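You operate a simulated robot arm through the tools that you are given. There is no shell and no other tool. Be economical: measure what you need, move in short steps, check, and stop when the job is done.

The job below is to be done with a simulated two-armed robot. You get a single attempt, and the scene is never put back.

## Task
Take the cap off the bottle marked "S-08" on the shelf under the housings and lay it down there.

Only the result counts: the job must be done as asked and must still hold three seconds after the hand-in. Knocking over, shifting, dropping, spilling or breaking anything else fails it. A push-on lid holds only when it is set on centred and level and pressed home; a screw cap is set on level and turned clockwise until tight.

## Robot
Two 6-joint arms with two-finger grippers on one trunk, on a base that drives. Base frame: it is fixed to the floor where the robot stands at the start and does not move with it; the origin is under the middle of the robot, x ahead of it, y to its left, z up. Readings come in mm, degrees, newtons and seconds.
The left shoulder is at the start at [60, 143, 875], the right one opposite. With the tool pointing down near the work surface each hand reaches from about 320 to 720 mm from the robot's upright axis, wherever it stands, measured 20 degrees to its own side. Payload 2.45 kg a hand.
Tool frame (each hand has its own): the origin (TCP) lies between the finger pads and is the grasp point; the fingertips stand 26 mm ahead of it; z points along the fingers, y is the line along which they close. Largest opening 96 mm; the body of the gripper starts 69 mm behind the TCP.
Orientation is that of the tool frame in the base frame, as a unit quaternion [w, x, y, z]. With the fingers straight down and closing along the base's y, the tool's x points along the base's -x, its y along +y and its z along -z.

## Interface
- The arms move only by the tool arm_command. It takes "left_series", "right_series" or both (then of equal length, played together; a hand with none holds still); each is a list of rows, each a list of 6 numbers: the shift along the base's x, y, z in units of 400 mm (1.0 is 400 mm), then the turn, a rotation vector about the base's x, y, z in units of 180 degrees (1.0 is 180 degrees). In form: [[dx, dy, dz, rx, ry, rz], ...]. A call has 1 to 10 rows; each row is the pose to reach, as a shift and turn from the pose commanded when the call began. "left_hand" and "right_hand" are, for a hand that has rows, the opening in per cent of the stroke, from 0 (shut) to 100 (fully open), set as the call begins (left out, the last holds). A call with a number of a shift or a turn outside -1 to 1 is refused whole. Each row takes 0.2 s and may step no farther than 50 mm and 8.6 degrees from the row before; otherwise, or with a gripper value out of range, the whole call is refused. A pose out of reach is approached as far as the arm can. The call stops where the force on the tool passes 40 N (or 10 N more than at its start, if that is more) or the arm is blocked; 0.2 s more then pass. Each finger halts on what it meets, pressing with about 29 N; the grip force reading is that of the motor and also rises with nothing between the fingers. The clock runs only during rows and for 0.2 s after the last one: add rows that repeat a pose to give the fingers time. It gives the time, the measured TCP pose, the force on the tool (base axes), the opening and the grip force at its end, in the units of the frame above (readings bear some noise), with the torque about the TCP (base axes, N m) and any sound that the robot's microphone picked up.
- Cameras (640 x 400 px; columns grow to the right, rows downward): "scene" is now at [143.7, -0.3, 1487.9]; the picture's right is [0.01, -1.00, 0.00], its down [-0.66, -0.01, -0.75] and it looks along [0.75, 0.01, -0.66] (base axes); focal length 279 px, centre (320, 200). "left" rides on the left gripper at [82, -3, -98] in its tool frame; the picture's right is [0.04, 1.00, 0.00], its down [-0.73, 0.03, -0.68] and it looks along [-0.68, 0.03, 0.73] (tool axes); focal length 256 px, centre (320, 200). "right" rides on the right gripper at [82, 3, -98] in its tool frame; the picture's right is [-0.04, 1.00, 0.00], its down [-0.73, -0.03, -0.68] and it looks along [-0.68, -0.03, 0.73] (tool axes); focal length 256 px, centre (320, 200). There is no depth. A picture from a camera that has moved, and an enlarged one, comes with that camera's place and axes in the base frame and with its lens.
- snapshot(camera): a new picture of that camera. The clock stands still meanwhile.
- raise_lower(by): slides the trunk up (or, below 0, down) by that many mm; the arms and the scene camera ride with it, the base frame stays. It gives what a move gives, with no picture.
- roll_base(legs): drives the robot by 1 to 6 legs, each [ahead, turn to the left] in mm and degrees, along the robot's own axes; the way and the turn of a leg run together, so that a leg with both is an arc; at most 1500 mm and 180 degrees a leg. The arms and the cameras ride along, it lands a little off, and it stops where it bumps. It gives what a move gives.
- head_to(pan, tilt): turns the head with the scene camera to pan (to the left, within 86 degrees either way) and tilt (down, from -29 to 69), counted from straight ahead of the robot. It gives what a move gives.
- close_up(camera, box): a new picture of the part [left, top, right, bottom] of that camera's present view, enlarged. The clock stands still meanwhile.
- job_done(): hands the job in; it is judged then, once.

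Go step by step. Nothing tells you exact positions but the pictures and the camera data: compare them with the known pose of the tool, close in by small moves and look again before you grip or let go. The budget is 120 turns and 88 pictures, counting those below and the enlarged ones. Unless the task says otherwise, let go and move clear before handing in, and close with one line.

The tools are called after "Emit:" as a command line: name --argument value ..., lists and objects as JSON in quotes. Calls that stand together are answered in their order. arm_command: Moves the arms, as the interface text tells. Its arguments: {"type":"object","properties":{"left_series":{"type":"array"},"left_hand":{"type":"number"},"right_series":{"type":"array"},"right_hand":{"type":"number"}},"required":[]} The other tools are called the same way: raise_lower (by) slides the trunk up or down; roll_base (legs) drives the base; head_to (pan, tilt) turns the head that bears the scene camera; snapshot (camera) takes a picture; close_up (camera, box) takes an enlarged picture of a part of a camera's view; job_done () hands the job in.

At the start:

```text
clock: 0.0
left_ee_pos: [440.4, 249.6, 1145.9]
left_tcp_rot: [0.0, 0.004, 1.0, 0.0]
left_contact_force: [-0.6, 0.5, -0.4]
left_ft_torque: [-0.01, 0.02, -0.03]
left_width: 95.9
left_gripper_force: 0.1
right_ee_pos: [455.3, -219.6, 1117.0]
right_tcp_rot: [0.0, 0.003, 1.0, 0.0]
right_contact_force: [-0.2, 1.1, 0.6]
right_ft_torque: [-0.02, 0.01, -0.02]
right_width: 96.2
right_gripper_force: 0.1
trunk travel left (down, up): [-500.0, 90.0]
robot x, y, heading: [-1.9, 0.0, 0.2]
head pan, tilt: [0.8, 41.6]
```

scene: 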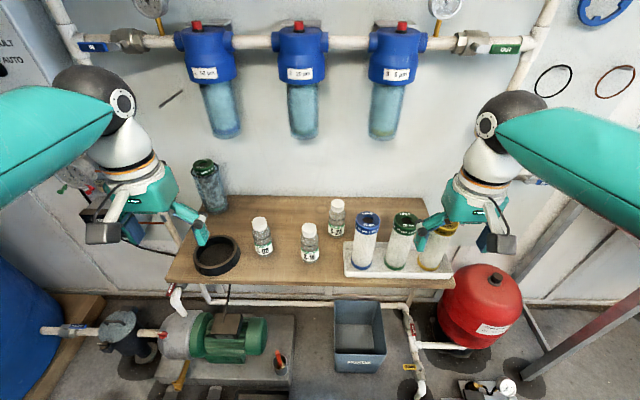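
right: 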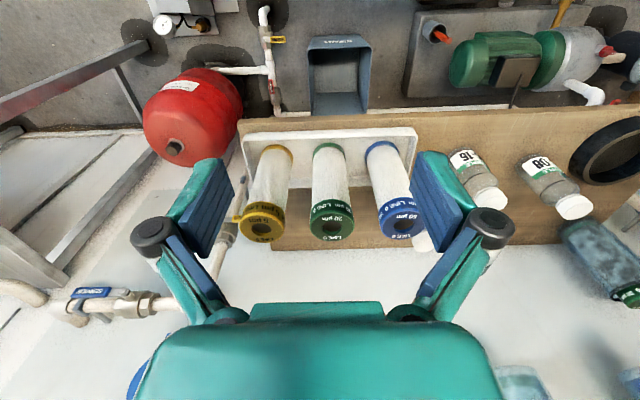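
left: 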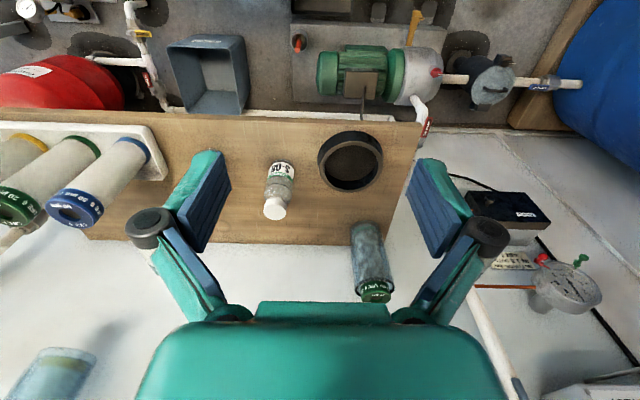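

I see three small white-capped bottles on the wooden shelf. I'll enlarge their labels to find S-08.

Emit:
close_up --camera "scene" --box '[180, 180, 360, 290]'

Emit:
close_up --camera "left" --box '[220, 120, 400, 235]'

Emit:
close_up --camera "right" --box '[430, 120, 610, 235]'

```text
3.56 times, centred on (270, 235) of scene
camera zoom: at [143.7, -0.3, 1487.9], right [0.01, -1.0, 0.0], down [-0.66, -0.01, -0.75], along [0.75, 0.01, -0.66], focal length 991 px, centre (498, 76)
```

zoom: 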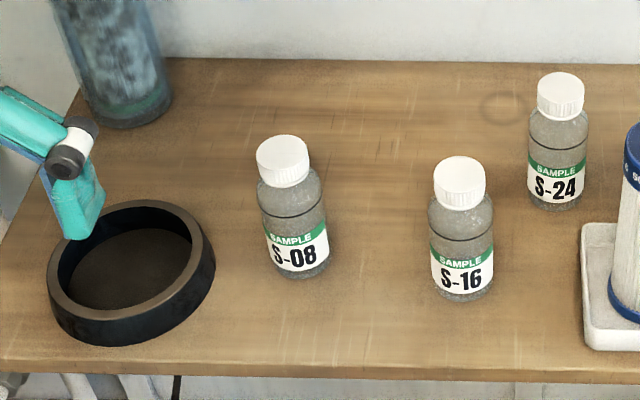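

```text
3.48 times, centred on (310, 178) of left
camera zoom: at [359.0, 244.6, 1244.7], right [-0.03, 1.0, 0.0], down [0.73, 0.02, 0.68], along [0.68, 0.02, -0.73], focal length 890 px, centre (355, 278)
```

zoom: 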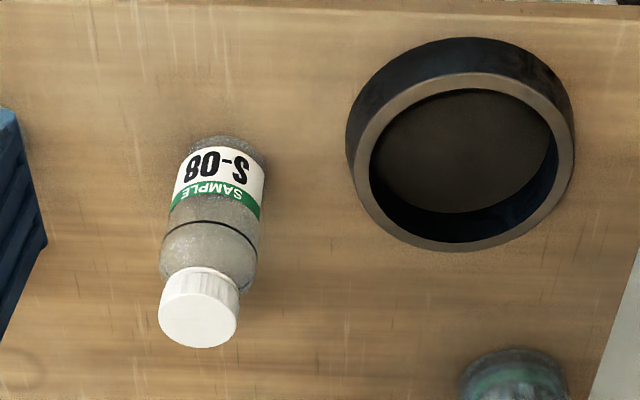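

```text
3.48 times, centred on (520, 178) of right
camera zoom: at [374.6, -214.8, 1215.7], right [0.05, 1.0, 0.0], down [0.73, -0.04, 0.68], along [0.68, -0.03, -0.73], focal length 890 px, centre (-376, 278)
```

zoom: 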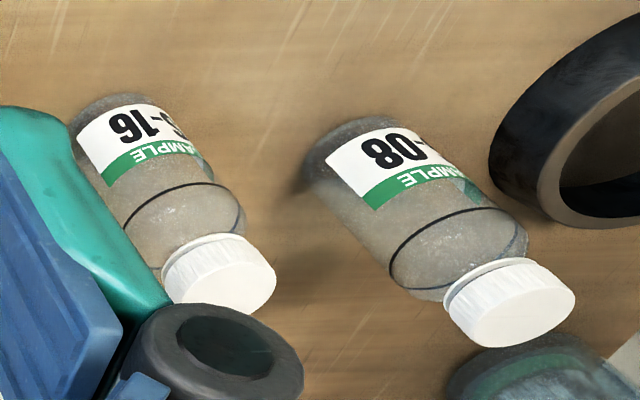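

S-08 is the leftmost bottle, with its cap top around (681, 175, 936) and the shelf around z≈810. The cap is ribbed, so it's probably a screw cap and the bottle will need holding with the other hand. I'll check the floor in front of the robot.

Emit:
head_to --pan 0 --tilt 69

Emit:
snapshot --camera "scene"

```text
clock: 0.9
left_ee_pos: [440.2, 248.5, 1147.4]
left_tcp_rot: [0.0, 0.005, 1.0, 0.001]
left_contact_force: [-0.5, 0.6, -0.6]
left_ft_torque: [0.02, 0.01, 0.0]
left_width: 96.1
left_gripper_force: 0.0
right_ee_pos: [455.2, -219.7, 1118.2]
right_tcp_rot: [0.0, 0.003, 1.0, 0.0]
right_contact_force: [0.2, 0.3, 0.6]
right_ft_torque: [0.0, 0.02, 0.0]
right_width: 96.3
right_gripper_force: 0.0
trunk travel left (down, up): [-500.0, 90.0]
robot x, y, heading: [-0.2, -5.2, 0.1]
head pan, tilt: [0.0, 68.8]
```

```text
81 pictures are left
camera scene: at [115.7, -1.5, 1454.2], right [0.0, -1.0, 0.0], down [-0.93, 0.0, -0.36], along [0.36, 0.0, -0.93], focal length 279 px, centre (320, 200)
```

scene: 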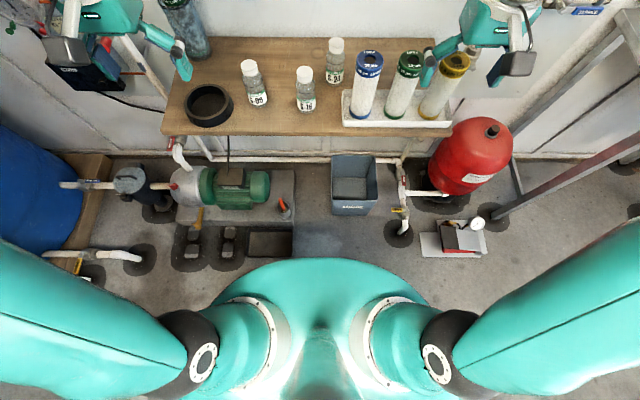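

The shelf is nearly at full arm reach. The plan is for the right hand to hold the bottle body from the front at a slant while the left hand unscrews the cap from above. I'll raise the trunk and roll forward a little to gain reach.

Emit:
raise_lower --by 85

Emit:
roll_base --legs '[[70, 0]]'

Emit:
head_to --pan 12 --tilt 48

Emit:
snapshot --camera "scene"

Emit:
close_up --camera "left" --box '[200, 110, 420, 248]'

```text
clock: 2.1
left_ee_pos: [440.5, 249.3, 1231.7]
left_tcp_rot: [0.001, 0.005, 1.0, 0.0]
left_contact_force: [-0.1, 0.4, 0.6]
left_ft_torque: [0.02, 0.07, 0.03]
left_width: 95.8
left_gripper_force: 0.0
right_ee_pos: [454.8, -219.4, 1203.4]
right_tcp_rot: [0.0, 0.003, 1.0, 0.0]
right_contact_force: [-0.3, 0.4, -0.4]
right_ft_torque: [0.0, 0.01, 0.01]
right_width: 96.0
right_gripper_force: 0.1
trunk travel left (down, up): [-585.0, 5.0]
robot x, y, heading: [-3.0, -4.2, -0.1]
head pan, tilt: [0.0, 68.8]
```

```text
clock: 3.1
left_ee_pos: [513.5, 250.3, 1229.4]
left_tcp_rot: [-0.001, 0.004, 1.0, -0.001]
left_contact_force: [0.9, 0.7, 0.2]
left_ft_torque: [0.01, 0.07, 0.0]
left_width: 96.0
left_gripper_force: 0.0
right_ee_pos: [529.9, -220.0, 1201.5]
right_tcp_rot: [-0.001, 0.003, 1.0, 0.0]
right_contact_force: [-0.1, 0.2, -1.8]
right_ft_torque: [-0.01, 0.06, 0.01]
right_width: 96.1
right_gripper_force: 0.1
trunk travel left (down, up): [-585.0, 5.0]
robot x, y, heading: [72.8, 4.1, 0.1]
head pan, tilt: [0.0, 68.8]
```

```text
clock: 4.0
left_ee_pos: [511.1, 248.5, 1232.4]
left_tcp_rot: [0.0, 0.004, 1.0, 0.0]
left_contact_force: [0.4, 0.1, -0.4]
left_ft_torque: [-0.02, 0.01, 0.02]
left_width: 95.9
left_gripper_force: 0.1
right_ee_pos: [527.2, -218.7, 1203.0]
right_tcp_rot: [0.0, 0.004, 1.0, 0.0]
right_contact_force: [-0.5, -0.8, 0.2]
right_ft_torque: [0.0, -0.01, 0.02]
right_width: 95.9
right_gripper_force: 0.1
trunk travel left (down, up): [-585.0, 5.0]
robot x, y, heading: [72.1, -1.8, -0.0]
head pan, tilt: [12.0, 48.0]
```

```text
80 pictures are left
camera scene: at [207.5, 14.9, 1563.8], right [0.21, -0.98, 0.0], down [-0.73, -0.15, -0.67], along [0.65, 0.14, -0.74], focal length 279 px, centre (320, 200)
```

scene: 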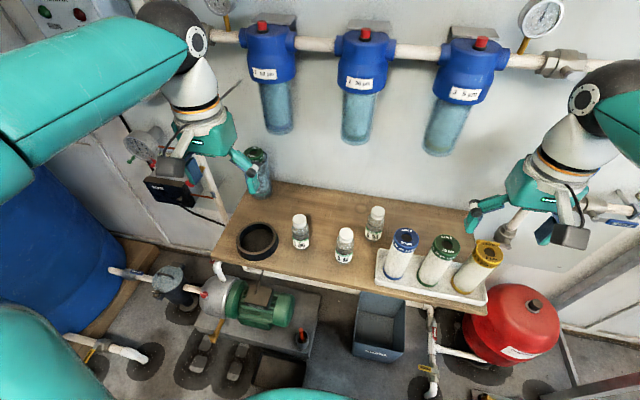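

```text
2.90 times, centred on (310, 179) of left
camera zoom: at [429.6, 244.8, 1330.6], right [-0.03, 1.0, 0.0], down [0.73, 0.02, 0.68], along [0.68, 0.02, -0.73], focal length 742 px, centre (349, 261)
```

zoom: 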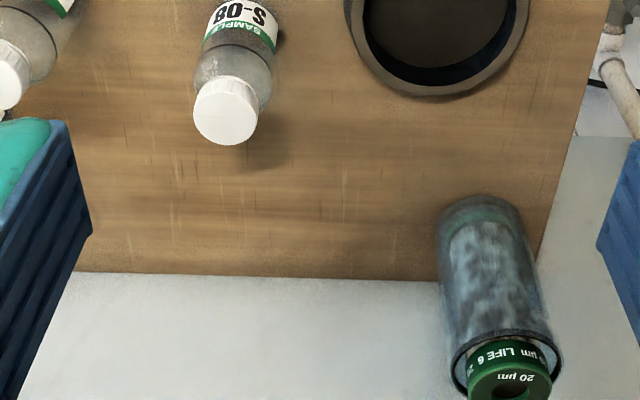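

The base is in place. Next the right hand swings over toward the bottle while pitching to 60° forward and yawing 20° left, at a safe height.

Emit:
arm_command --right_series '[[0, 0.078, -0.0375, 0.00726, -0.0412, 0.01258], [0, 0.156, -0.075, 0.01453, -0.0824, 0.02515], [0, 0.234, -0.1125, 0.0218, -0.1236, 0.0377], [0, 0.3125, -0.15, 0.02905, -0.16485, 0.0503], [0, 0.39, -0.1875, 0.0363, -0.206, 0.0629], [0, 0.469, -0.225, 0.0436, -0.2473, 0.07545], [0, 0.547, -0.2625, 0.0508, -0.2885, 0.088], [0, 0.625, -0.3, 0.0581, -0.3297, 0.1006]]' --right_hand 75

Emit:
snapshot --camera "right"

Emit:
snapshot --camera "scene"

```text
clock: 5.8
left_ee_pos: [511.9, 250.5, 1232.2]
left_tcp_rot: [0.0, 0.004, 1.0, 0.0]
left_contact_force: [-0.3, -0.2, -0.2]
left_ft_torque: [-0.02, 0.03, -0.02]
left_width: 95.9
left_gripper_force: 0.1
right_ee_pos: [527.3, 30.2, 1084.6]
right_tcp_rot: [0.492, -0.148, 0.853, 0.088]
right_contact_force: [-0.4, 1.0, -0.3]
right_ft_torque: [-0.02, 0.01, -0.01]
right_width: 72.1
right_gripper_force: 0.1
trunk travel left (down, up): [-585.0, 5.0]
robot x, y, heading: [67.9, -1.9, -0.0]
head pan, tilt: [12.0, 48.0]
```

```text
78 pictures are left
camera right: at [408.5, -7.6, 1062.6], right [-0.32, 0.95, 0.04], down [-0.19, -0.11, 0.97], along [0.93, 0.31, 0.22], focal length 256 px, centre (320, 200)
```

right: 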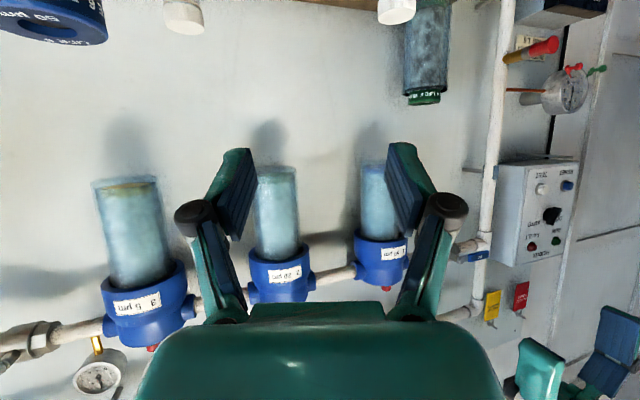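

```text
77 pictures are left
camera scene: at [208.4, 16.2, 1563.7], right [0.21, -0.98, 0.0], down [-0.73, -0.16, -0.67], along [0.65, 0.14, -0.74], focal length 279 px, centre (320, 200)
```

scene: 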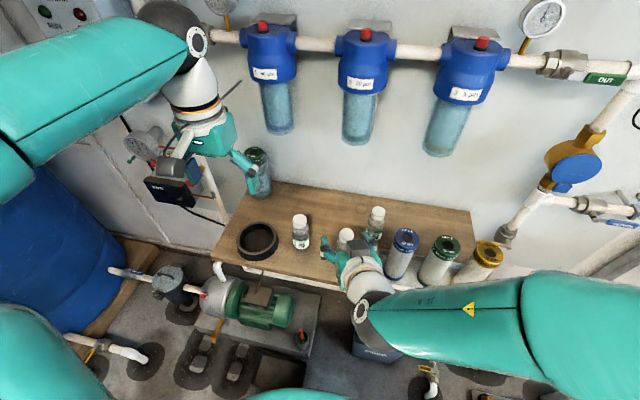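

The pose is fine. I'll zoom on the bottle to refine its position.

Emit:
close_up --camera "scene" --box '[230, 190, 390, 290]'

Emit:
close_up --camera "left" --box '[220, 80, 380, 180]'

```text
4.00 times, centred on (310, 240) of scene
camera zoom: at [208.4, 16.2, 1563.7], right [0.21, -0.98, 0.0], down [-0.73, -0.16, -0.67], along [0.65, 0.14, -0.74], focal length 1115 px, centre (360, 40)
```

zoom: 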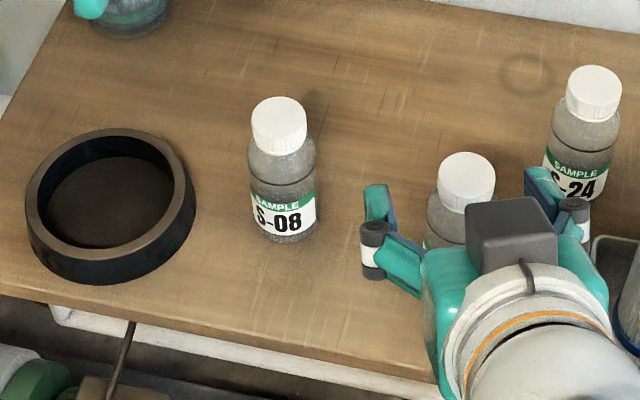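

```text
4.00 times, centred on (300, 130) of left
camera zoom: at [430.4, 245.8, 1330.1], right [-0.03, 1.0, 0.0], down [0.73, 0.02, 0.68], along [0.68, 0.02, -0.73], focal length 1024 px, centre (400, 480)
```

zoom: 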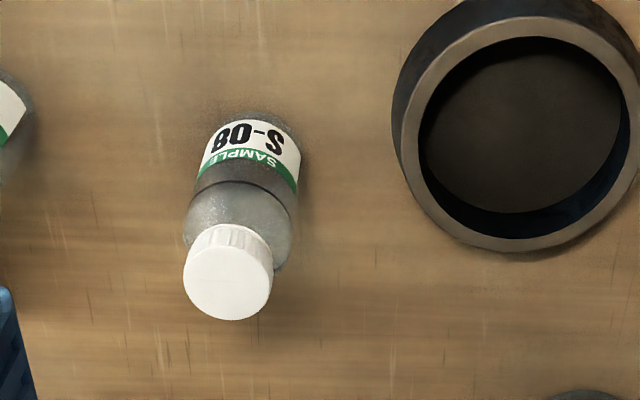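

Refined estimate: cap top about (677, 177, 940), cap Ø≈40, body Ø≈50, shelf z≈805. The right hand goes down to a pre-grasp 110 mm in front of the bottle.

Emit:
arm_command --right_series '[[0, 0.1, -0.05, 0, 0, 0], [0, 0.2, -0.1125, 0, 0, 0], [0.0125, 0.265, -0.2125, 0, 0, 0], [0.025, 0.265, -0.325, 0, 0, 0], [0.05, 0.265, -0.4375, 0, 0, 0], [0.075, 0.265, -0.5375, 0, 0, 0], [0.0925, 0.265, -0.58, 0, 0, 0]]'

Emit:
snapshot --camera "right"

Emit:
close_up --camera "scene" --box '[230, 190, 390, 290]'

Emit:
snapshot --camera "left"

```text
clock: 6.8
left_ee_pos: [511.2, 250.7, 1231.9]
left_tcp_rot: [0.0, 0.005, 1.0, 0.001]
left_contact_force: [0.7, 0.4, -0.7]
left_ft_torque: [0.01, 0.02, -0.03]
left_width: 95.9
left_gripper_force: 0.0
right_ee_pos: [562.9, 128.2, 1082.9]
right_tcp_rot: [0.563, -0.09, 0.811, 0.133]
right_contact_force: [0.2, 0.2, 0.5]
right_ft_torque: [0.03, -0.02, -0.04]
right_width: 72.2
right_gripper_force: 0.0
trunk travel left (down, up): [-585.0, 5.0]
robot x, y, heading: [67.4, -1.2, 0.1]
head pan, tilt: [12.0, 48.0]
stopped in row 4 (right hand): the arm was blocked; the commanded pose is now the measured one
```

```text
74 pictures are left
camera right: at [447.5, 100.5, 1039.5], right [-0.28, 0.95, 0.15], down [-0.34, -0.25, 0.91], along [0.9, 0.21, 0.39], focal length 256 px, centre (320, 200)
```

right: 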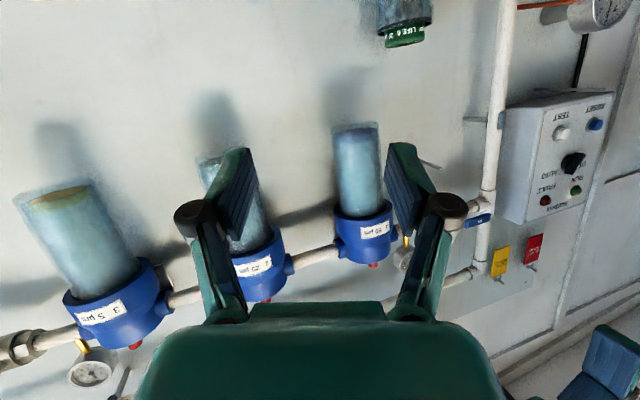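

```text
4.00 times, centred on (310, 240) of scene
camera zoom: at [208.1, 14.9, 1563.4], right [0.21, -0.98, 0.0], down [-0.73, -0.15, -0.67], along [0.65, 0.14, -0.74], focal length 1115 px, centre (360, 40)
```

zoom: 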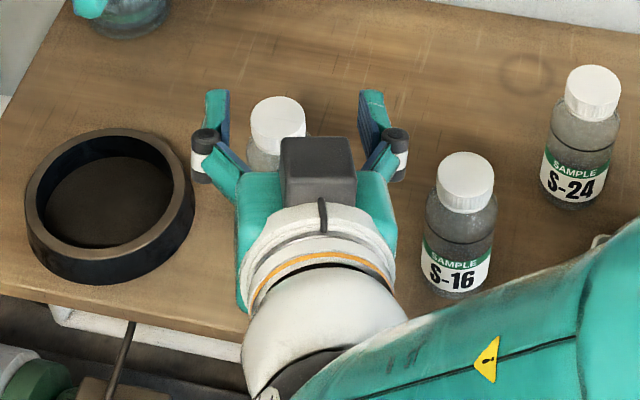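

```text
72 pictures are left
camera left: at [430.1, 244.8, 1330.6], right [-0.03, 1.0, 0.0], down [0.73, 0.02, 0.68], along [0.68, 0.02, -0.73], focal length 256 px, centre (320, 200)
```

left: 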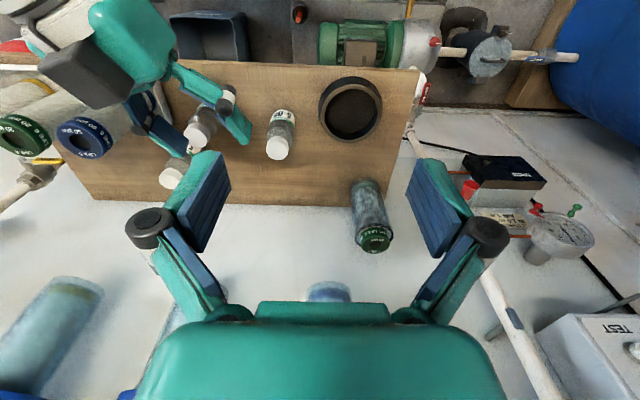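

The right arm was blocked while its wrist was folded close to the body, and no contact force showed. I'll restore the orientation and go forward above the bottle instead, so it can descend straight down with the fingers either side. The left hand moves aside.

Emit:
arm_command --right_series '[[0.087, 0.038, -0.0275, -0.0172, 0.0147, 0.0058], [0.174, 0.0755, -0.055, -0.0344, 0.0295, 0.0116], [0.261, 0.113, -0.0825, -0.0516, 0.0442, 0.0174]]' --left_series '[[0, 0.07, 0.03, 0, 0, 0], [0, 0.14, 0.06, 0, 0, 0], [0, 0.2, 0.09, 0, 0, 0]]'

Emit:
snapshot --camera "scene"

```text
clock: 7.6
left_ee_pos: [511.4, 331.0, 1267.2]
left_tcp_rot: [-0.001, 0.005, 1.0, -0.001]
left_contact_force: [-0.1, 0.4, 0.0]
left_ft_torque: [-0.02, 0.01, -0.02]
left_width: 96.0
left_gripper_force: 0.1
right_ee_pos: [671.1, 170.7, 1059.1]
right_tcp_rot: [0.495, -0.144, 0.852, 0.089]
right_contact_force: [-0.8, -0.8, 0.0]
right_ft_torque: [0.02, 0.03, 0.04]
right_width: 71.9
right_gripper_force: 0.1
trunk travel left (down, up): [-585.0, 5.0]
robot x, y, heading: [72.9, 0.6, -0.1]
head pan, tilt: [12.0, 48.0]
```

```text
71 pictures are left
camera scene: at [209.2, 16.1, 1564.2], right [0.21, -0.98, 0.0], down [-0.73, -0.16, -0.67], along [0.65, 0.14, -0.74], focal length 279 px, centre (320, 200)
```

scene: 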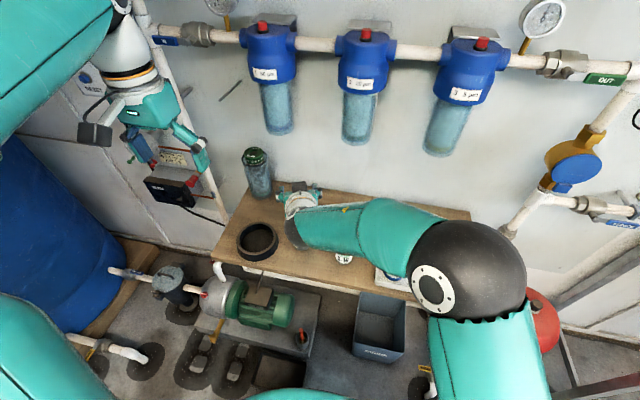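

The right forearm sits sideways over the other bottles and filters, so lowering it there is risky. I'll swap roles: the left hand holds the bottle and the right hand unscrews from above. The right hand retracts first.

Emit:
arm_command --right_series '[[-0.034, -0.07, 0.08, -0.00726, 0.0412, -0.01258], [-0.07, -0.16, 0.14, -0.01453, 0.0824, -0.02515], [-0.104, -0.26, 0.18, -0.0218, 0.1236, -0.0377], [-0.139, -0.37, 0.2, -0.02905, 0.16485, -0.0503], [-0.173, -0.48, 0.22, -0.0363, 0.206, -0.0629], [-0.208, -0.59, 0.24, -0.0436, 0.2473, -0.07545], [-0.243, -0.7, 0.26, -0.0508, 0.2885, -0.088], [-0.278, -0.8, 0.28, -0.0581, 0.3297, -0.1006]]'

Emit:
snapshot --camera "scene"

```text
clock: 9.4
left_ee_pos: [510.4, 329.7, 1267.8]
left_tcp_rot: [0.001, 0.005, 1.0, 0.0]
left_contact_force: [0.5, -0.7, 0.9]
left_ft_torque: [0.04, 0.04, 0.01]
left_width: 96.3
left_gripper_force: 0.0
right_ee_pos: [557.2, -146.8, 1160.8]
right_tcp_rot: [-0.003, 0.001, 1.0, 0.003]
right_contact_force: [0.3, -0.2, 0.8]
right_ft_torque: [0.02, 0.0, 0.01]
right_width: 72.0
right_gripper_force: 0.0
trunk travel left (down, up): [-585.0, 5.0]
robot x, y, heading: [69.9, 0.4, 0.3]
head pan, tilt: [12.0, 48.0]
```

```text
70 pictures are left
camera scene: at [208.1, 14.0, 1563.7], right [0.21, -0.98, 0.0], down [-0.73, -0.15, -0.67], along [0.65, 0.14, -0.74], focal length 279 px, centre (320, 200)
```

scene: 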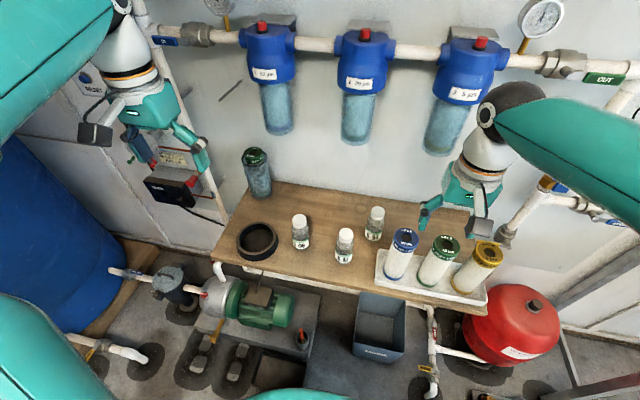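

Everything is intact. I'll test whether the right hand, pointing down, can reach above the bottle.

Emit:
arm_command --right_series '[[0.0375, 0.101, 0, 0, 0, 0], [0.075, 0.2025, 0, 0, 0, 0], [0.1125, 0.304, -0.03, 0, 0, 0], [0.15, 0.405, -0.06, 0, 0, 0], [0.1875, 0.506, -0.1, 0, 0, 0], [0.225, 0.6075, -0.14, 0, 0, 0], [0.2625, 0.709, -0.18, 0, 0, 0], [0.3, 0.81, -0.22, 0, 0, 0], [0.3, 0.81, -0.3, 0, 0, 0], [0.3, 0.81, -0.36, 0, 0, 0]]'

Emit:
snapshot --camera "right"

Emit:
snapshot --camera "scene"

```text
clock: 11.8
left_ee_pos: [511.1, 328.1, 1265.6]
left_tcp_rot: [0.0, 0.004, 1.0, 0.0]
left_contact_force: [0.8, 0.1, 0.3]
left_ft_torque: [-0.01, 0.04, 0.03]
left_width: 96.1
left_gripper_force: 0.0
right_ee_pos: [669.2, 88.7, 1014.0]
right_tcp_rot: [-0.009, 0.06, 0.998, 0.011]
right_contact_force: [-0.9, -0.2, 0.1]
right_ft_torque: [0.01, 0.04, 0.02]
right_width: 72.0
right_gripper_force: 0.1
right hand out of reach, approached as far as the arm can: row 6, 7, 8, 9, 10
trunk travel left (down, up): [-585.0, 5.0]
robot x, y, heading: [74.4, -3.2, -0.1]
head pan, tilt: [12.0, 48.0]
stopped in row 10 (right hand): the arm was blocked; the commanded pose is now the measured one
```

```text
69 pictures are left
camera right: at [591.1, 101.7, 1114.6], right [0.16, 0.99, 0.02], down [0.73, -0.13, 0.67], along [0.66, -0.09, -0.75], focal length 256 px, centre (320, 200)
```

right: 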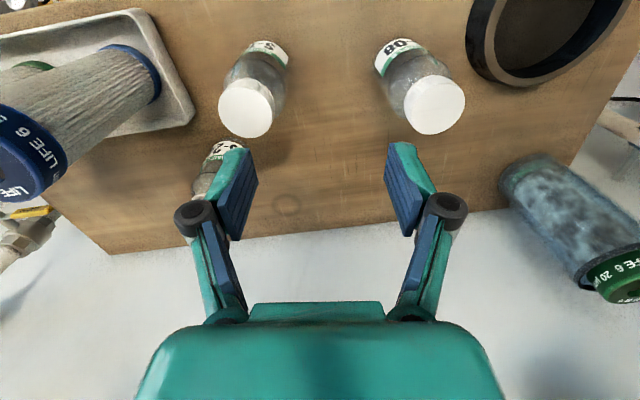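

```text
68 pictures are left
camera scene: at [208.3, 14.5, 1560.7], right [0.21, -0.98, 0.0], down [-0.73, -0.15, -0.67], along [0.65, 0.14, -0.74], focal length 279 px, centre (320, 200)
```

scene: 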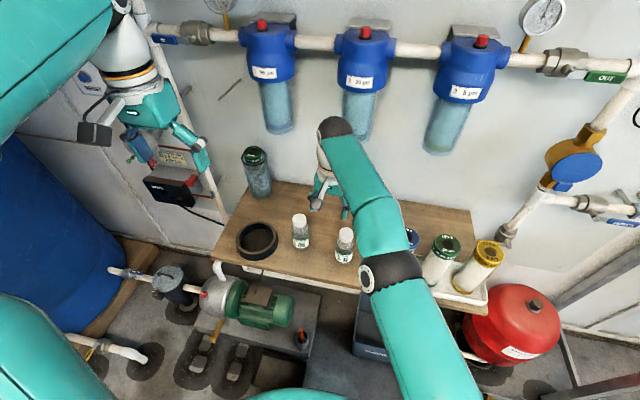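

That is out of reach for the right arm here. I'll retract it and turn the base 30° left, which brings the right shoulder closer and leaves the left arm room to hold the bottle.

Emit:
arm_command --right_series '[[0, 0, 0.1, 0, 0, 0], [-0.01, -0.03, 0.2, 0, 0, 0.01], [-0.05, -0.12, 0.25, -0.003, -0.002, 0.02], [-0.1, -0.22, 0.28, -0.005, -0.004, 0.03], [-0.15, -0.32, 0.31, -0.007, -0.0057, 0.0382], [-0.2, -0.42, 0.34, -0.007, -0.0057, 0.0382], [-0.25, -0.52, 0.36, -0.007, -0.0057, 0.0382], [-0.28, -0.59, 0.365, -0.007, -0.0057, 0.0382]]'

Emit:
roll_base --legs '[[0, 30]]'

Emit:
head_to --pan -18 --tilt 50

Emit:
snapshot --camera "scene"

```text
clock: 13.6
left_ee_pos: [509.5, 329.1, 1268.9]
left_tcp_rot: [-0.001, 0.004, 1.0, 0.0]
left_contact_force: [0.2, -1.0, 0.0]
left_ft_torque: [0.06, 0.02, -0.01]
left_width: 96.0
left_gripper_force: 0.0
right_ee_pos: [555.9, -145.0, 1164.8]
right_tcp_rot: [-0.001, -0.004, 1.0, 0.0]
right_contact_force: [0.0, 0.3, -0.3]
right_ft_torque: [0.02, -0.04, -0.01]
right_width: 72.0
right_gripper_force: 0.0
right hand out of reach, approached as far as the arm can: row 1, 2
trunk travel left (down, up): [-585.0, 5.0]
robot x, y, heading: [71.6, -1.9, -0.1]
head pan, tilt: [12.0, 48.0]
```

```text
clock: 15.6
left_ee_pos: [283.2, 505.6, 1268.9]
left_tcp_rot: [0.0, -0.256, 0.967, 0.0]
left_contact_force: [0.0, -0.1, 0.0]
left_ft_torque: [0.03, 0.03, 0.01]
left_width: 95.9
left_gripper_force: 0.1
right_ee_pos: [561.4, 117.8, 1165.1]
right_tcp_rot: [0.001, -0.263, 0.965, 0.0]
right_contact_force: [0.3, 0.0, 0.4]
right_ft_torque: [-0.02, -0.02, 0.04]
right_width: 71.9
right_gripper_force: 0.0
trunk travel left (down, up): [-585.0, 5.0]
robot x, y, heading: [80.8, -18.0, 30.5]
head pan, tilt: [12.0, 48.0]
```

```text
clock: 16.6
left_ee_pos: [284.0, 504.1, 1269.6]
left_tcp_rot: [0.001, -0.255, 0.967, 0.0]
left_contact_force: [-0.3, 0.1, 0.0]
left_ft_torque: [0.0, -0.03, 0.01]
left_width: 96.0
left_gripper_force: 0.0
right_ee_pos: [559.9, 117.4, 1163.8]
right_tcp_rot: [0.001, -0.263, 0.965, 0.0]
right_contact_force: [0.1, 1.1, -0.3]
right_ft_torque: [0.05, -0.02, 0.0]
right_width: 72.0
right_gripper_force: 0.0
trunk travel left (down, up): [-585.0, 5.0]
robot x, y, heading: [79.8, -17.5, 30.6]
head pan, tilt: [-18.0, 50.0]
```

```text
67 pictures are left
camera scene: at [206.3, 26.1, 1561.1], right [0.21, -0.98, 0.0], down [-0.75, -0.16, -0.64], along [0.63, 0.14, -0.77], focal length 279 px, centre (320, 200)
```

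scene: 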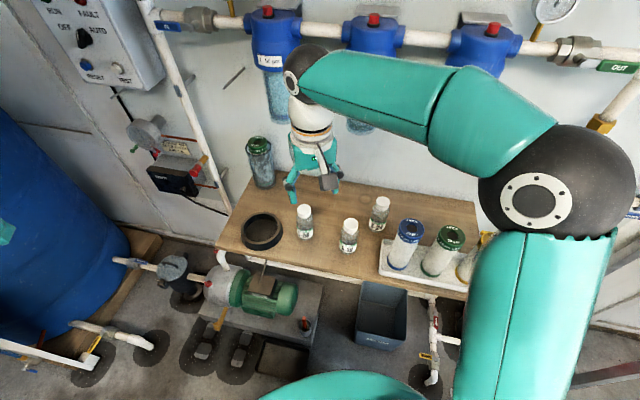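

The base turned cleanly. Now the left hand pitches to 60° with yaw about 10° and comes round toward the bottle at height, while the right hand backs off.

Emit:
arm_command --left_series '[[0.0625, -0.053, -0.044, 0.0145, -0.0393, -0.0129], [0.125, -0.106, -0.0875, 0.029, -0.0786, -0.0258], [0.1875, -0.159, -0.131, 0.0435, -0.1179, -0.0387], [0.25, -0.2125, -0.175, 0.058, -0.1571, -0.0516], [0.3125, -0.266, -0.219, 0.0725, -0.1964, -0.0646], [0.375, -0.319, -0.2625, 0.087, -0.2357, -0.0775], [0.4375, -0.372, -0.306, 0.1015, -0.275, -0.0904], [0.5, -0.425, -0.35, 0.116, -0.3143, -0.1033]]' --right_series '[[0, -0.06, 0.02, 0, 0, 0], [0, -0.12, 0.04, 0, 0, 0], [0, -0.18, 0.06, 0, 0, 0], [0, -0.24, 0.08, 0, 0, 0], [0, -0.3, 0.1, 0, 0, 0], [0, -0.36, 0.12, 0, 0, 0], [0, -0.42, 0.13, 0, 0, 0], [0, -0.45, 0.13, 0, 0, 0]]' --left_hand 80

Emit:
snapshot --camera "scene"

```text
clock: 18.4
left_ee_pos: [460.1, 359.2, 1121.9]
left_tcp_rot: [0.439, -0.179, 0.88, 0.035]
left_contact_force: [2.4, -0.3, 2.7]
left_ft_torque: [0.02, 0.21, 0.02]
left_width: 76.8
left_gripper_force: 0.1
left hand out of reach, approached as far as the arm can: row 7, 8
right_ee_pos: [561.9, -63.0, 1216.9]
right_tcp_rot: [0.0, -0.263, 0.965, -0.001]
right_contact_force: [0.2, 0.4, -0.8]
right_ft_torque: [0.01, -0.01, -0.01]
right_width: 72.0
right_gripper_force: 0.0
trunk travel left (down, up): [-585.0, 5.0]
robot x, y, heading: [84.4, -22.2, 30.3]
head pan, tilt: [-18.0, 50.0]
```

```text
66 pictures are left
camera scene: at [207.4, 26.2, 1561.0], right [0.21, -0.98, 0.0], down [-0.75, -0.16, -0.64], along [0.63, 0.14, -0.77], focal length 279 px, centre (320, 200)
```

scene: 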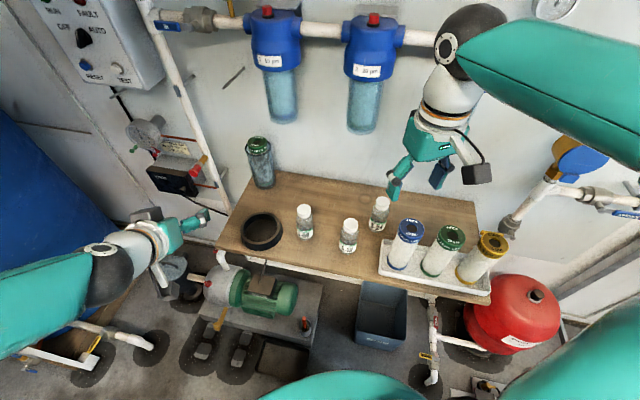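

The intermediate pose was at a limit because it's too close in. I'll extend to above the bottle.

Emit:
arm_command --left_series '[[0.0763, -0.066, -0.01, 0, 0, 0], [0.1525, -0.1325, -0.02, 0, 0, 0], [0.229, -0.199, -0.04, 0, 0, 0], [0.305, -0.265, -0.06, 0, 0, 0], [0.381, -0.331, -0.08, 0, 0, 0], [0.4575, -0.3975, -0.1, 0, 0, 0], [0.4575, -0.3975, -0.1, 0, 0, 0]]'

Emit:
snapshot --camera "scene"

```text
clock: 20.0
left_ee_pos: [650.9, 195.4, 1094.7]
left_tcp_rot: [0.462, -0.089, 0.88, 0.067]
left_contact_force: [0.7, 0.5, -0.1]
left_ft_torque: [0.02, 0.0, 0.01]
left_width: 76.8
left_gripper_force: 0.2
right_ee_pos: [560.4, -62.7, 1217.9]
right_tcp_rot: [0.002, -0.263, 0.965, -0.002]
right_contact_force: [0.3, -0.1, 0.6]
right_ft_torque: [0.01, 0.02, -0.03]
right_width: 71.9
right_gripper_force: 0.1
trunk travel left (down, up): [-585.0, 5.0]
robot x, y, heading: [82.3, -18.3, 30.2]
head pan, tilt: [-18.0, 50.0]
```

```text
65 pictures are left
camera scene: at [205.7, 26.4, 1561.1], right [0.21, -0.98, 0.0], down [-0.75, -0.16, -0.64], along [0.63, 0.14, -0.77], focal length 279 px, centre (320, 200)
```

scene: 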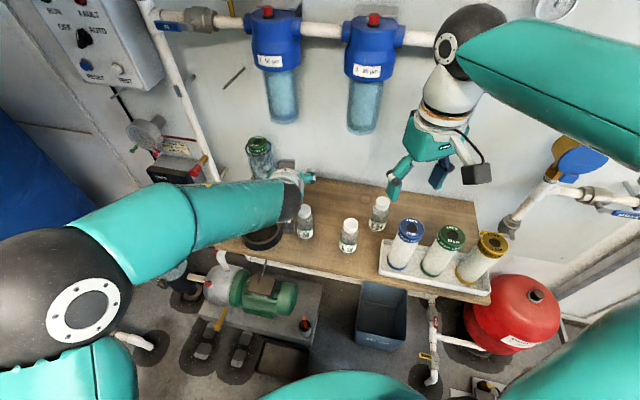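

The left hand is near above the bottle with pitch ≈56°, which is good enough. I'll align in x/y and lower to just above the cap.

Emit:
arm_command --left_series '[[0.0205, -0.026, -0.06, 0, 0, 0], [0.041, -0.052, -0.15, 0, 0, 0], [0.041, -0.052, -0.2375, 0, 0, 0], [0.041, -0.052, -0.2375, 0, 0, 0]]'

Emit:
snapshot --camera "left"

Emit:
close_up --camera "scene" --box '[210, 150, 400, 269]'

Emit:
snapshot --camera "right"

```text
clock: 21.0
left_ee_pos: [667.5, 174.1, 1000.2]
left_tcp_rot: [0.462, -0.089, 0.88, 0.067]
left_contact_force: [0.1, 0.3, -0.1]
left_ft_torque: [0.02, -0.04, 0.04]
left_width: 77.1
left_gripper_force: 0.1
right_ee_pos: [562.4, -62.5, 1217.3]
right_tcp_rot: [0.002, -0.263, 0.965, 0.0]
right_contact_force: [-0.1, -1.2, -0.5]
right_ft_torque: [-0.02, -0.03, 0.01]
right_width: 72.0
right_gripper_force: 0.1
trunk travel left (down, up): [-585.0, 5.0]
robot x, y, heading: [81.6, -20.5, 30.3]
head pan, tilt: [-18.0, 50.0]
```

```text
64 pictures are left
camera left: at [544.3, 141.1, 988.0], right [-0.24, 0.97, 0.0], down [-0.14, -0.04, 0.99], along [0.96, 0.24, 0.15], focal length 256 px, centre (320, 200)
```

left: 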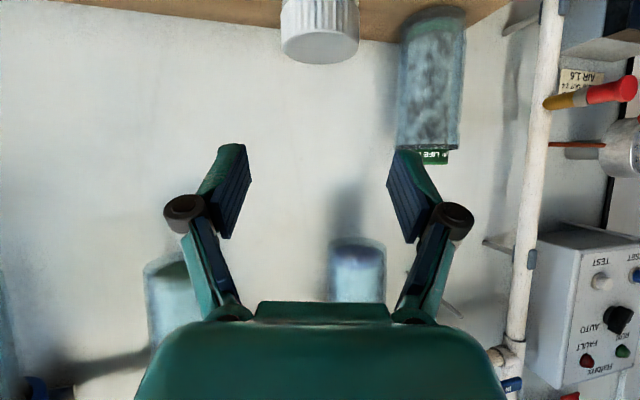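

```text
3.36 times, centred on (305, 210) of scene
camera zoom: at [206.3, 25.6, 1561.1], right [0.21, -0.98, 0.0], down [-0.75, -0.16, -0.64], along [0.63, 0.14, -0.77], focal length 937 px, centre (370, 168)
```

zoom: 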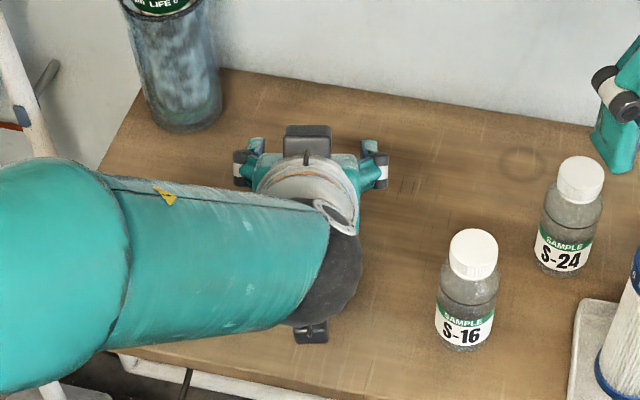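

```text
62 pictures are left
camera right: at [489.7, -100.6, 1315.9], right [-0.47, 0.88, 0.0], down [0.65, 0.35, 0.68], along [0.6, 0.32, -0.73], focal length 256 px, centre (320, 200)
```

right: 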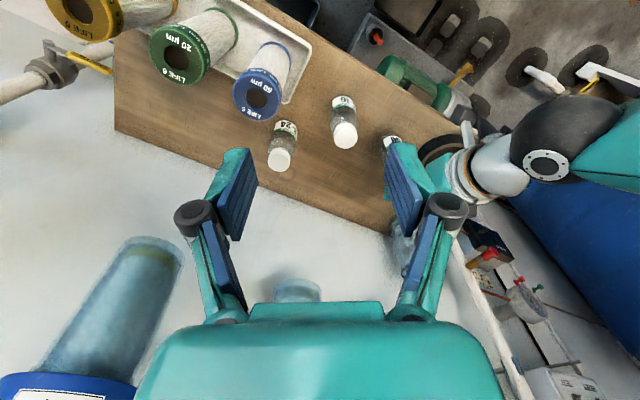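

The cap is centred between the left fingers (column ≈320). I'll descend the first 90 mm in slow steps.

Emit:
arm_command --left_series '[[0, 0, -0.06, 0, 0, 0], [0, 0, -0.12, 0, 0, 0], [0, 0, -0.18, 0, 0, 0], [0, 0, -0.225, 0, 0, 0], [0, 0, -0.225, 0, 0, 0]]'

Emit:
snapshot --camera "left"

Emit:
snapshot --camera "scene"

Emit:
close_up --camera "right" --box '[320, 80, 520, 205]'

```text
clock: 22.2
left_ee_pos: [668.2, 175.6, 909.4]
left_tcp_rot: [0.462, -0.089, 0.88, 0.067]
left_contact_force: [0.2, 0.6, 0.1]
left_ft_torque: [0.01, 0.0, -0.02]
left_width: 76.9
left_gripper_force: 0.1
right_ee_pos: [561.4, -63.4, 1218.1]
right_tcp_rot: [0.002, -0.263, 0.965, -0.001]
right_contact_force: [0.3, 0.1, 0.6]
right_ft_torque: [0.01, -0.02, -0.01]
right_width: 72.0
right_gripper_force: 0.2
trunk travel left (down, up): [-585.0, 5.0]
robot x, y, heading: [78.0, -16.7, 30.5]
head pan, tilt: [-18.0, 50.0]
```

```text
61 pictures are left
camera left: at [545.1, 142.6, 897.5], right [-0.24, 0.97, 0.0], down [-0.14, -0.04, 0.99], along [0.96, 0.24, 0.15], focal length 256 px, centre (320, 200)
```

left: 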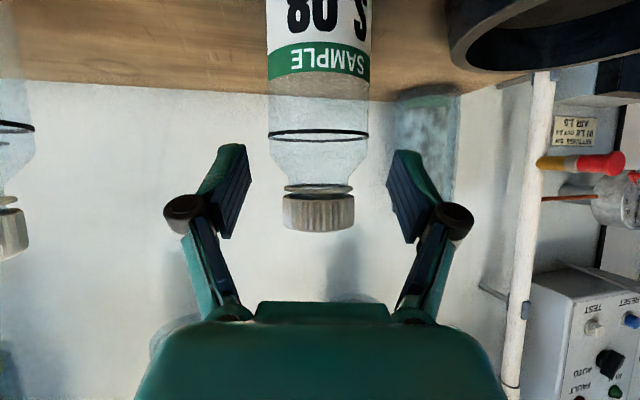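

```text
60 pictures are left
camera scene: at [206.4, 25.8, 1561.1], right [0.21, -0.98, 0.0], down [-0.75, -0.16, -0.64], along [0.63, 0.14, -0.77], focal length 279 px, centre (320, 200)
```

scene: 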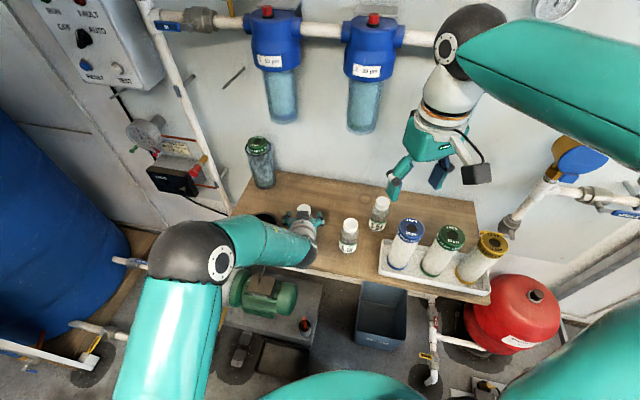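

```text
3.20 times, centred on (420, 142) of right
camera zoom: at [489.8, -100.4, 1315.8], right [-0.47, 0.88, 0.0], down [0.65, 0.35, 0.68], along [0.6, 0.32, -0.73], focal length 819 px, centre (0, 384)
```

zoom: 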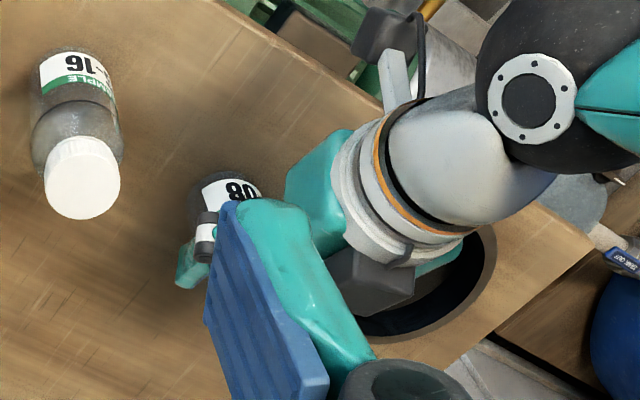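

The cap spans about z 915–935 and the body is full width below z≈885. I'll lower another 51 mm to grip height, then check.

Emit:
arm_command --left_series '[[0, 0, -0.05, 0, 0, 0], [0, 0, -0.1, 0, 0, 0], [0, 0, -0.1275, 0, 0, 0], [0, 0, -0.1275, 0, 0, 0]]'

Emit:
snapshot --camera "left"

Emit:
close_up --camera "scene" --box '[210, 150, 400, 269]'

```text
clock: 23.2
left_ee_pos: [668.7, 175.6, 858.2]
left_tcp_rot: [0.462, -0.089, 0.88, 0.067]
left_contact_force: [0.1, 0.2, -0.2]
left_ft_torque: [-0.02, -0.01, -0.01]
left_width: 77.0
left_gripper_force: 0.0
right_ee_pos: [561.3, -63.4, 1217.1]
right_tcp_rot: [0.001, -0.263, 0.965, -0.001]
right_contact_force: [-0.2, 0.1, -0.6]
right_ft_torque: [0.0, 0.0, 0.01]
right_width: 71.6
right_gripper_force: 0.0
trunk travel left (down, up): [-585.0, 5.0]
robot x, y, heading: [81.0, -21.1, 30.3]
head pan, tilt: [-18.0, 50.0]
```

```text
58 pictures are left
camera left: at [545.4, 143.0, 846.0], right [-0.24, 0.97, 0.0], down [-0.14, -0.04, 0.99], along [0.96, 0.24, 0.15], focal length 256 px, centre (320, 200)
```

left: 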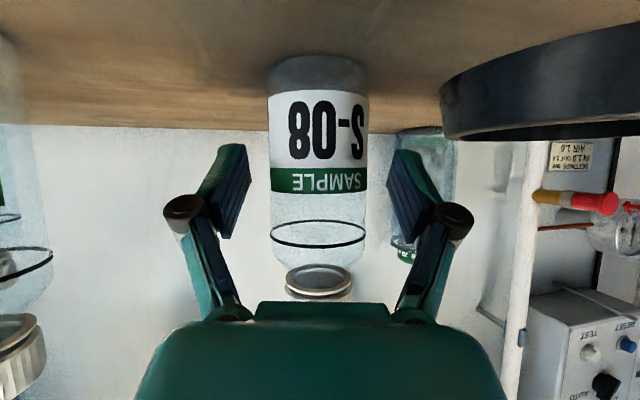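

```text
3.36 times, centred on (305, 210) of scene
camera zoom: at [206.5, 26.0, 1561.1], right [0.21, -0.98, 0.0], down [-0.75, -0.16, -0.64], along [0.63, 0.14, -0.77], focal length 937 px, centre (370, 168)
```

zoom: 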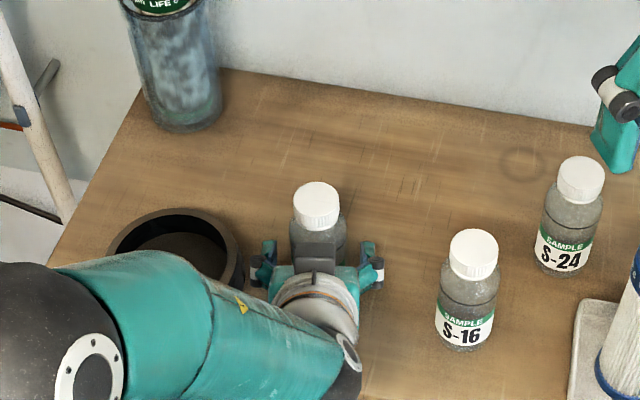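

The bottle is centred between the left fingers and clear of the ring, so I'll close the left hand on the body.

Emit:
arm_command --left_series '[[0, 0, 0, 0, 0, 0], [0, 0, 0, 0, 0, 0], [0, 0, 0, 0, 0, 0], [0, 0, 0, 0, 0, 0]]' --left_hand 30

Emit:
snapshot --camera "left"

Emit:
close_up --camera "scene" --box '[210, 150, 400, 269]'

```text
clock: 24.2
left_ee_pos: [668.5, 175.5, 858.4]
left_tcp_rot: [0.463, -0.088, 0.88, 0.067]
left_contact_force: [-0.2, -0.3, 0.6]
left_ft_torque: [-0.07, -0.01, -0.01]
left_width: 50.2
left_gripper_force: 29.1
right_ee_pos: [561.4, -63.1, 1217.3]
right_tcp_rot: [0.0, -0.263, 0.965, -0.001]
right_contact_force: [0.5, 0.2, -0.8]
right_ft_torque: [0.0, -0.02, 0.0]
right_width: 72.2
right_gripper_force: 0.0
trunk travel left (down, up): [-585.0, 5.0]
robot x, y, heading: [80.0, -16.4, 30.2]
head pan, tilt: [-18.0, 50.0]
```

```text
56 pictures are left
camera left: at [545.5, 142.9, 846.3], right [-0.24, 0.97, 0.0], down [-0.14, -0.04, 0.99], along [0.96, 0.24, 0.15], focal length 256 px, centre (320, 200)
```

left: 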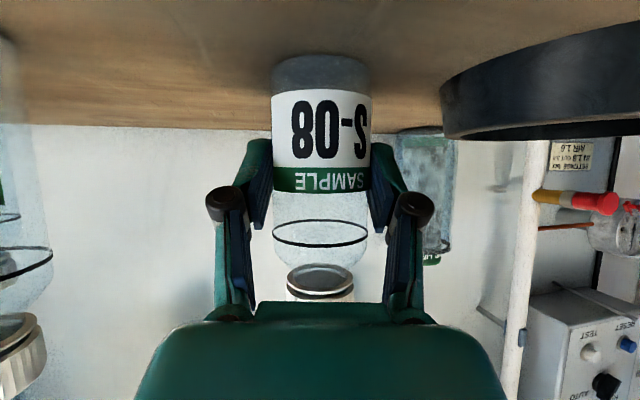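

```text
3.36 times, centred on (305, 210) of scene
camera zoom: at [206.6, 25.9, 1561.1], right [0.21, -0.98, 0.0], down [-0.75, -0.16, -0.64], along [0.63, 0.14, -0.77], focal length 937 px, centre (370, 168)
```

zoom: 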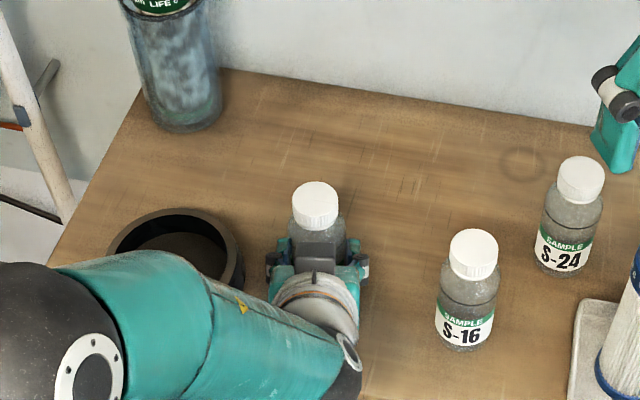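

The left hand holds the bottle at 50.2 mm width. Now the right hand comes over the cap, yawed to about −16°, stopping high above it.

Emit:
arm_command --right_series '[[0.036, 0.075, 0, 0, 0, -0.032], [0.072, 0.15, -0.02, 0, 0, -0.064], [0.109, 0.225, -0.06, 0, 0, -0.097], [0.145, 0.3, -0.11, 0, 0, -0.129], [0.181, 0.376, -0.17, 0, 0, -0.161], [0.217, 0.45, -0.23, 0, 0, -0.193], [0.254, 0.525, -0.31, 0, 0, -0.226], [0.29, 0.6, -0.38, 0, 0, -0.258], [0.29, 0.6, -0.38, 0, 0, -0.258]]'

Emit:
snapshot --camera "right"

Emit:
snapshot --camera "scene"

```text
clock: 26.2
left_ee_pos: [668.7, 175.7, 858.8]
left_tcp_rot: [0.462, -0.089, 0.88, 0.067]
left_contact_force: [0.1, -1.2, 3.7]
left_ft_torque: [-0.14, 0.0, 0.0]
left_width: 50.0
left_gripper_force: 29.4
right_ee_pos: [677.6, 180.0, 1066.0]
right_tcp_rot: [0.001, 0.14, 0.99, -0.001]
right_contact_force: [0.8, 0.1, 0.7]
right_ft_torque: [-0.03, 0.03, -0.04]
right_width: 71.9
right_gripper_force: 0.0
trunk travel left (down, up): [-585.0, 5.0]
robot x, y, heading: [79.9, -18.8, 29.9]
head pan, tilt: [-18.0, 50.0]
```

```text
54 pictures are left
camera right: at [600.5, 205.7, 1164.6], right [0.31, 0.95, 0.0], down [0.7, -0.23, 0.68], along [0.64, -0.22, -0.73], focal length 256 px, centre (320, 200)
```

right: 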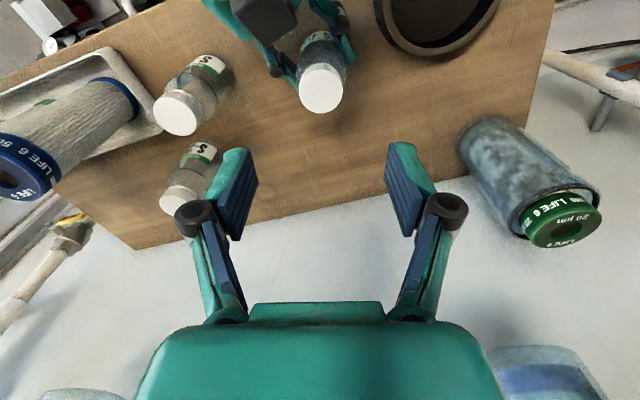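

```text
53 pictures are left
camera scene: at [206.3, 25.6, 1561.1], right [0.21, -0.98, 0.0], down [-0.75, -0.16, -0.64], along [0.63, 0.14, -0.77], focal length 279 px, centre (320, 200)
```

scene: 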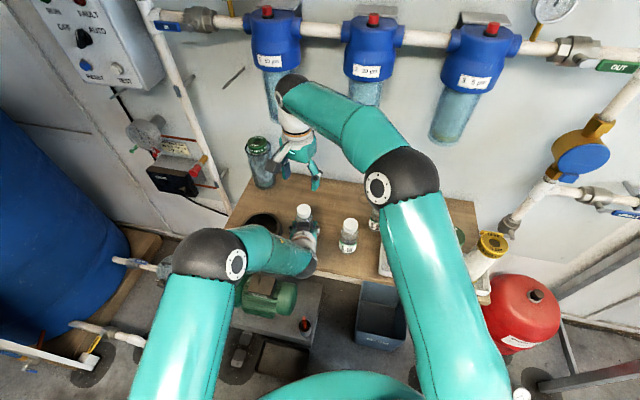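

The right hand is aligned over the cap, at ≈(676.5, 179.5). I'll descend to 985 and check again.

Emit:
arm_command --right_series '[[0, 0, -0.08, 0, 0, 0], [0, 0, -0.16, 0, 0, 0], [0, 0, -0.2025, 0, 0, 0], [0, 0, -0.2025, 0, 0, 0]]'

Emit:
snapshot --camera "right"

Emit:
snapshot --camera "left"

```text
clock: 27.2
left_ee_pos: [668.7, 176.4, 858.0]
left_tcp_rot: [0.462, -0.088, 0.88, 0.066]
left_contact_force: [0.2, -0.9, 4.2]
left_ft_torque: [-0.15, -0.05, -0.02]
left_width: 49.6
left_gripper_force: 28.9
right_ee_pos: [677.1, 177.5, 984.2]
right_tcp_rot: [0.001, 0.139, 0.99, 0.0]
right_contact_force: [0.0, -0.2, -0.2]
right_ft_torque: [-0.02, -0.01, 0.03]
right_width: 72.0
right_gripper_force: 0.0
trunk travel left (down, up): [-585.0, 5.0]
robot x, y, heading: [81.2, -18.7, 30.1]
head pan, tilt: [-18.0, 50.0]
```

```text
52 pictures are left
camera right: at [599.2, 204.5, 1082.9], right [0.31, 0.95, 0.0], down [0.7, -0.23, 0.68], along [0.65, -0.21, -0.73], focal length 256 px, centre (320, 200)
```

right: 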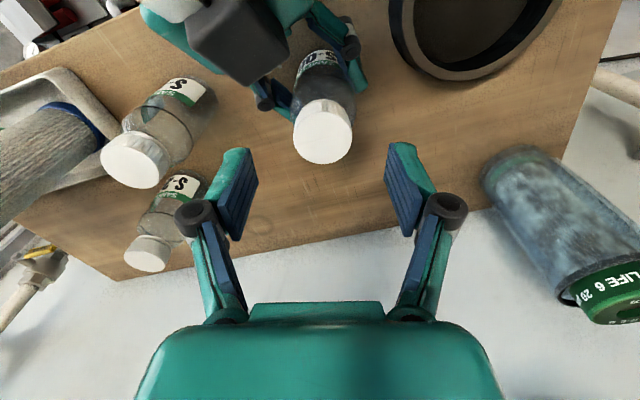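

```text
51 pictures are left
camera left: at [545.4, 142.9, 846.4], right [-0.24, 0.97, 0.0], down [-0.14, -0.04, 0.99], along [0.96, 0.24, 0.15], focal length 256 px, centre (320, 200)
```

left: 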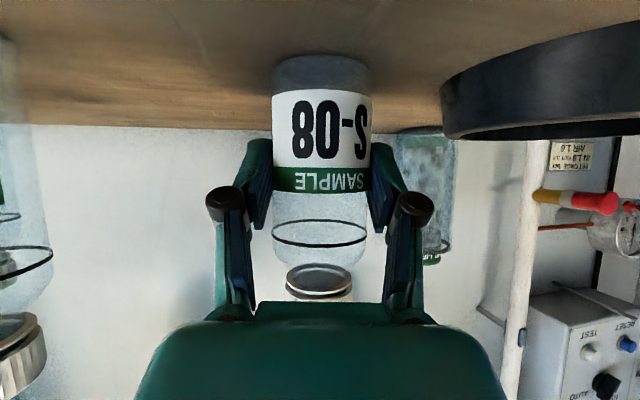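

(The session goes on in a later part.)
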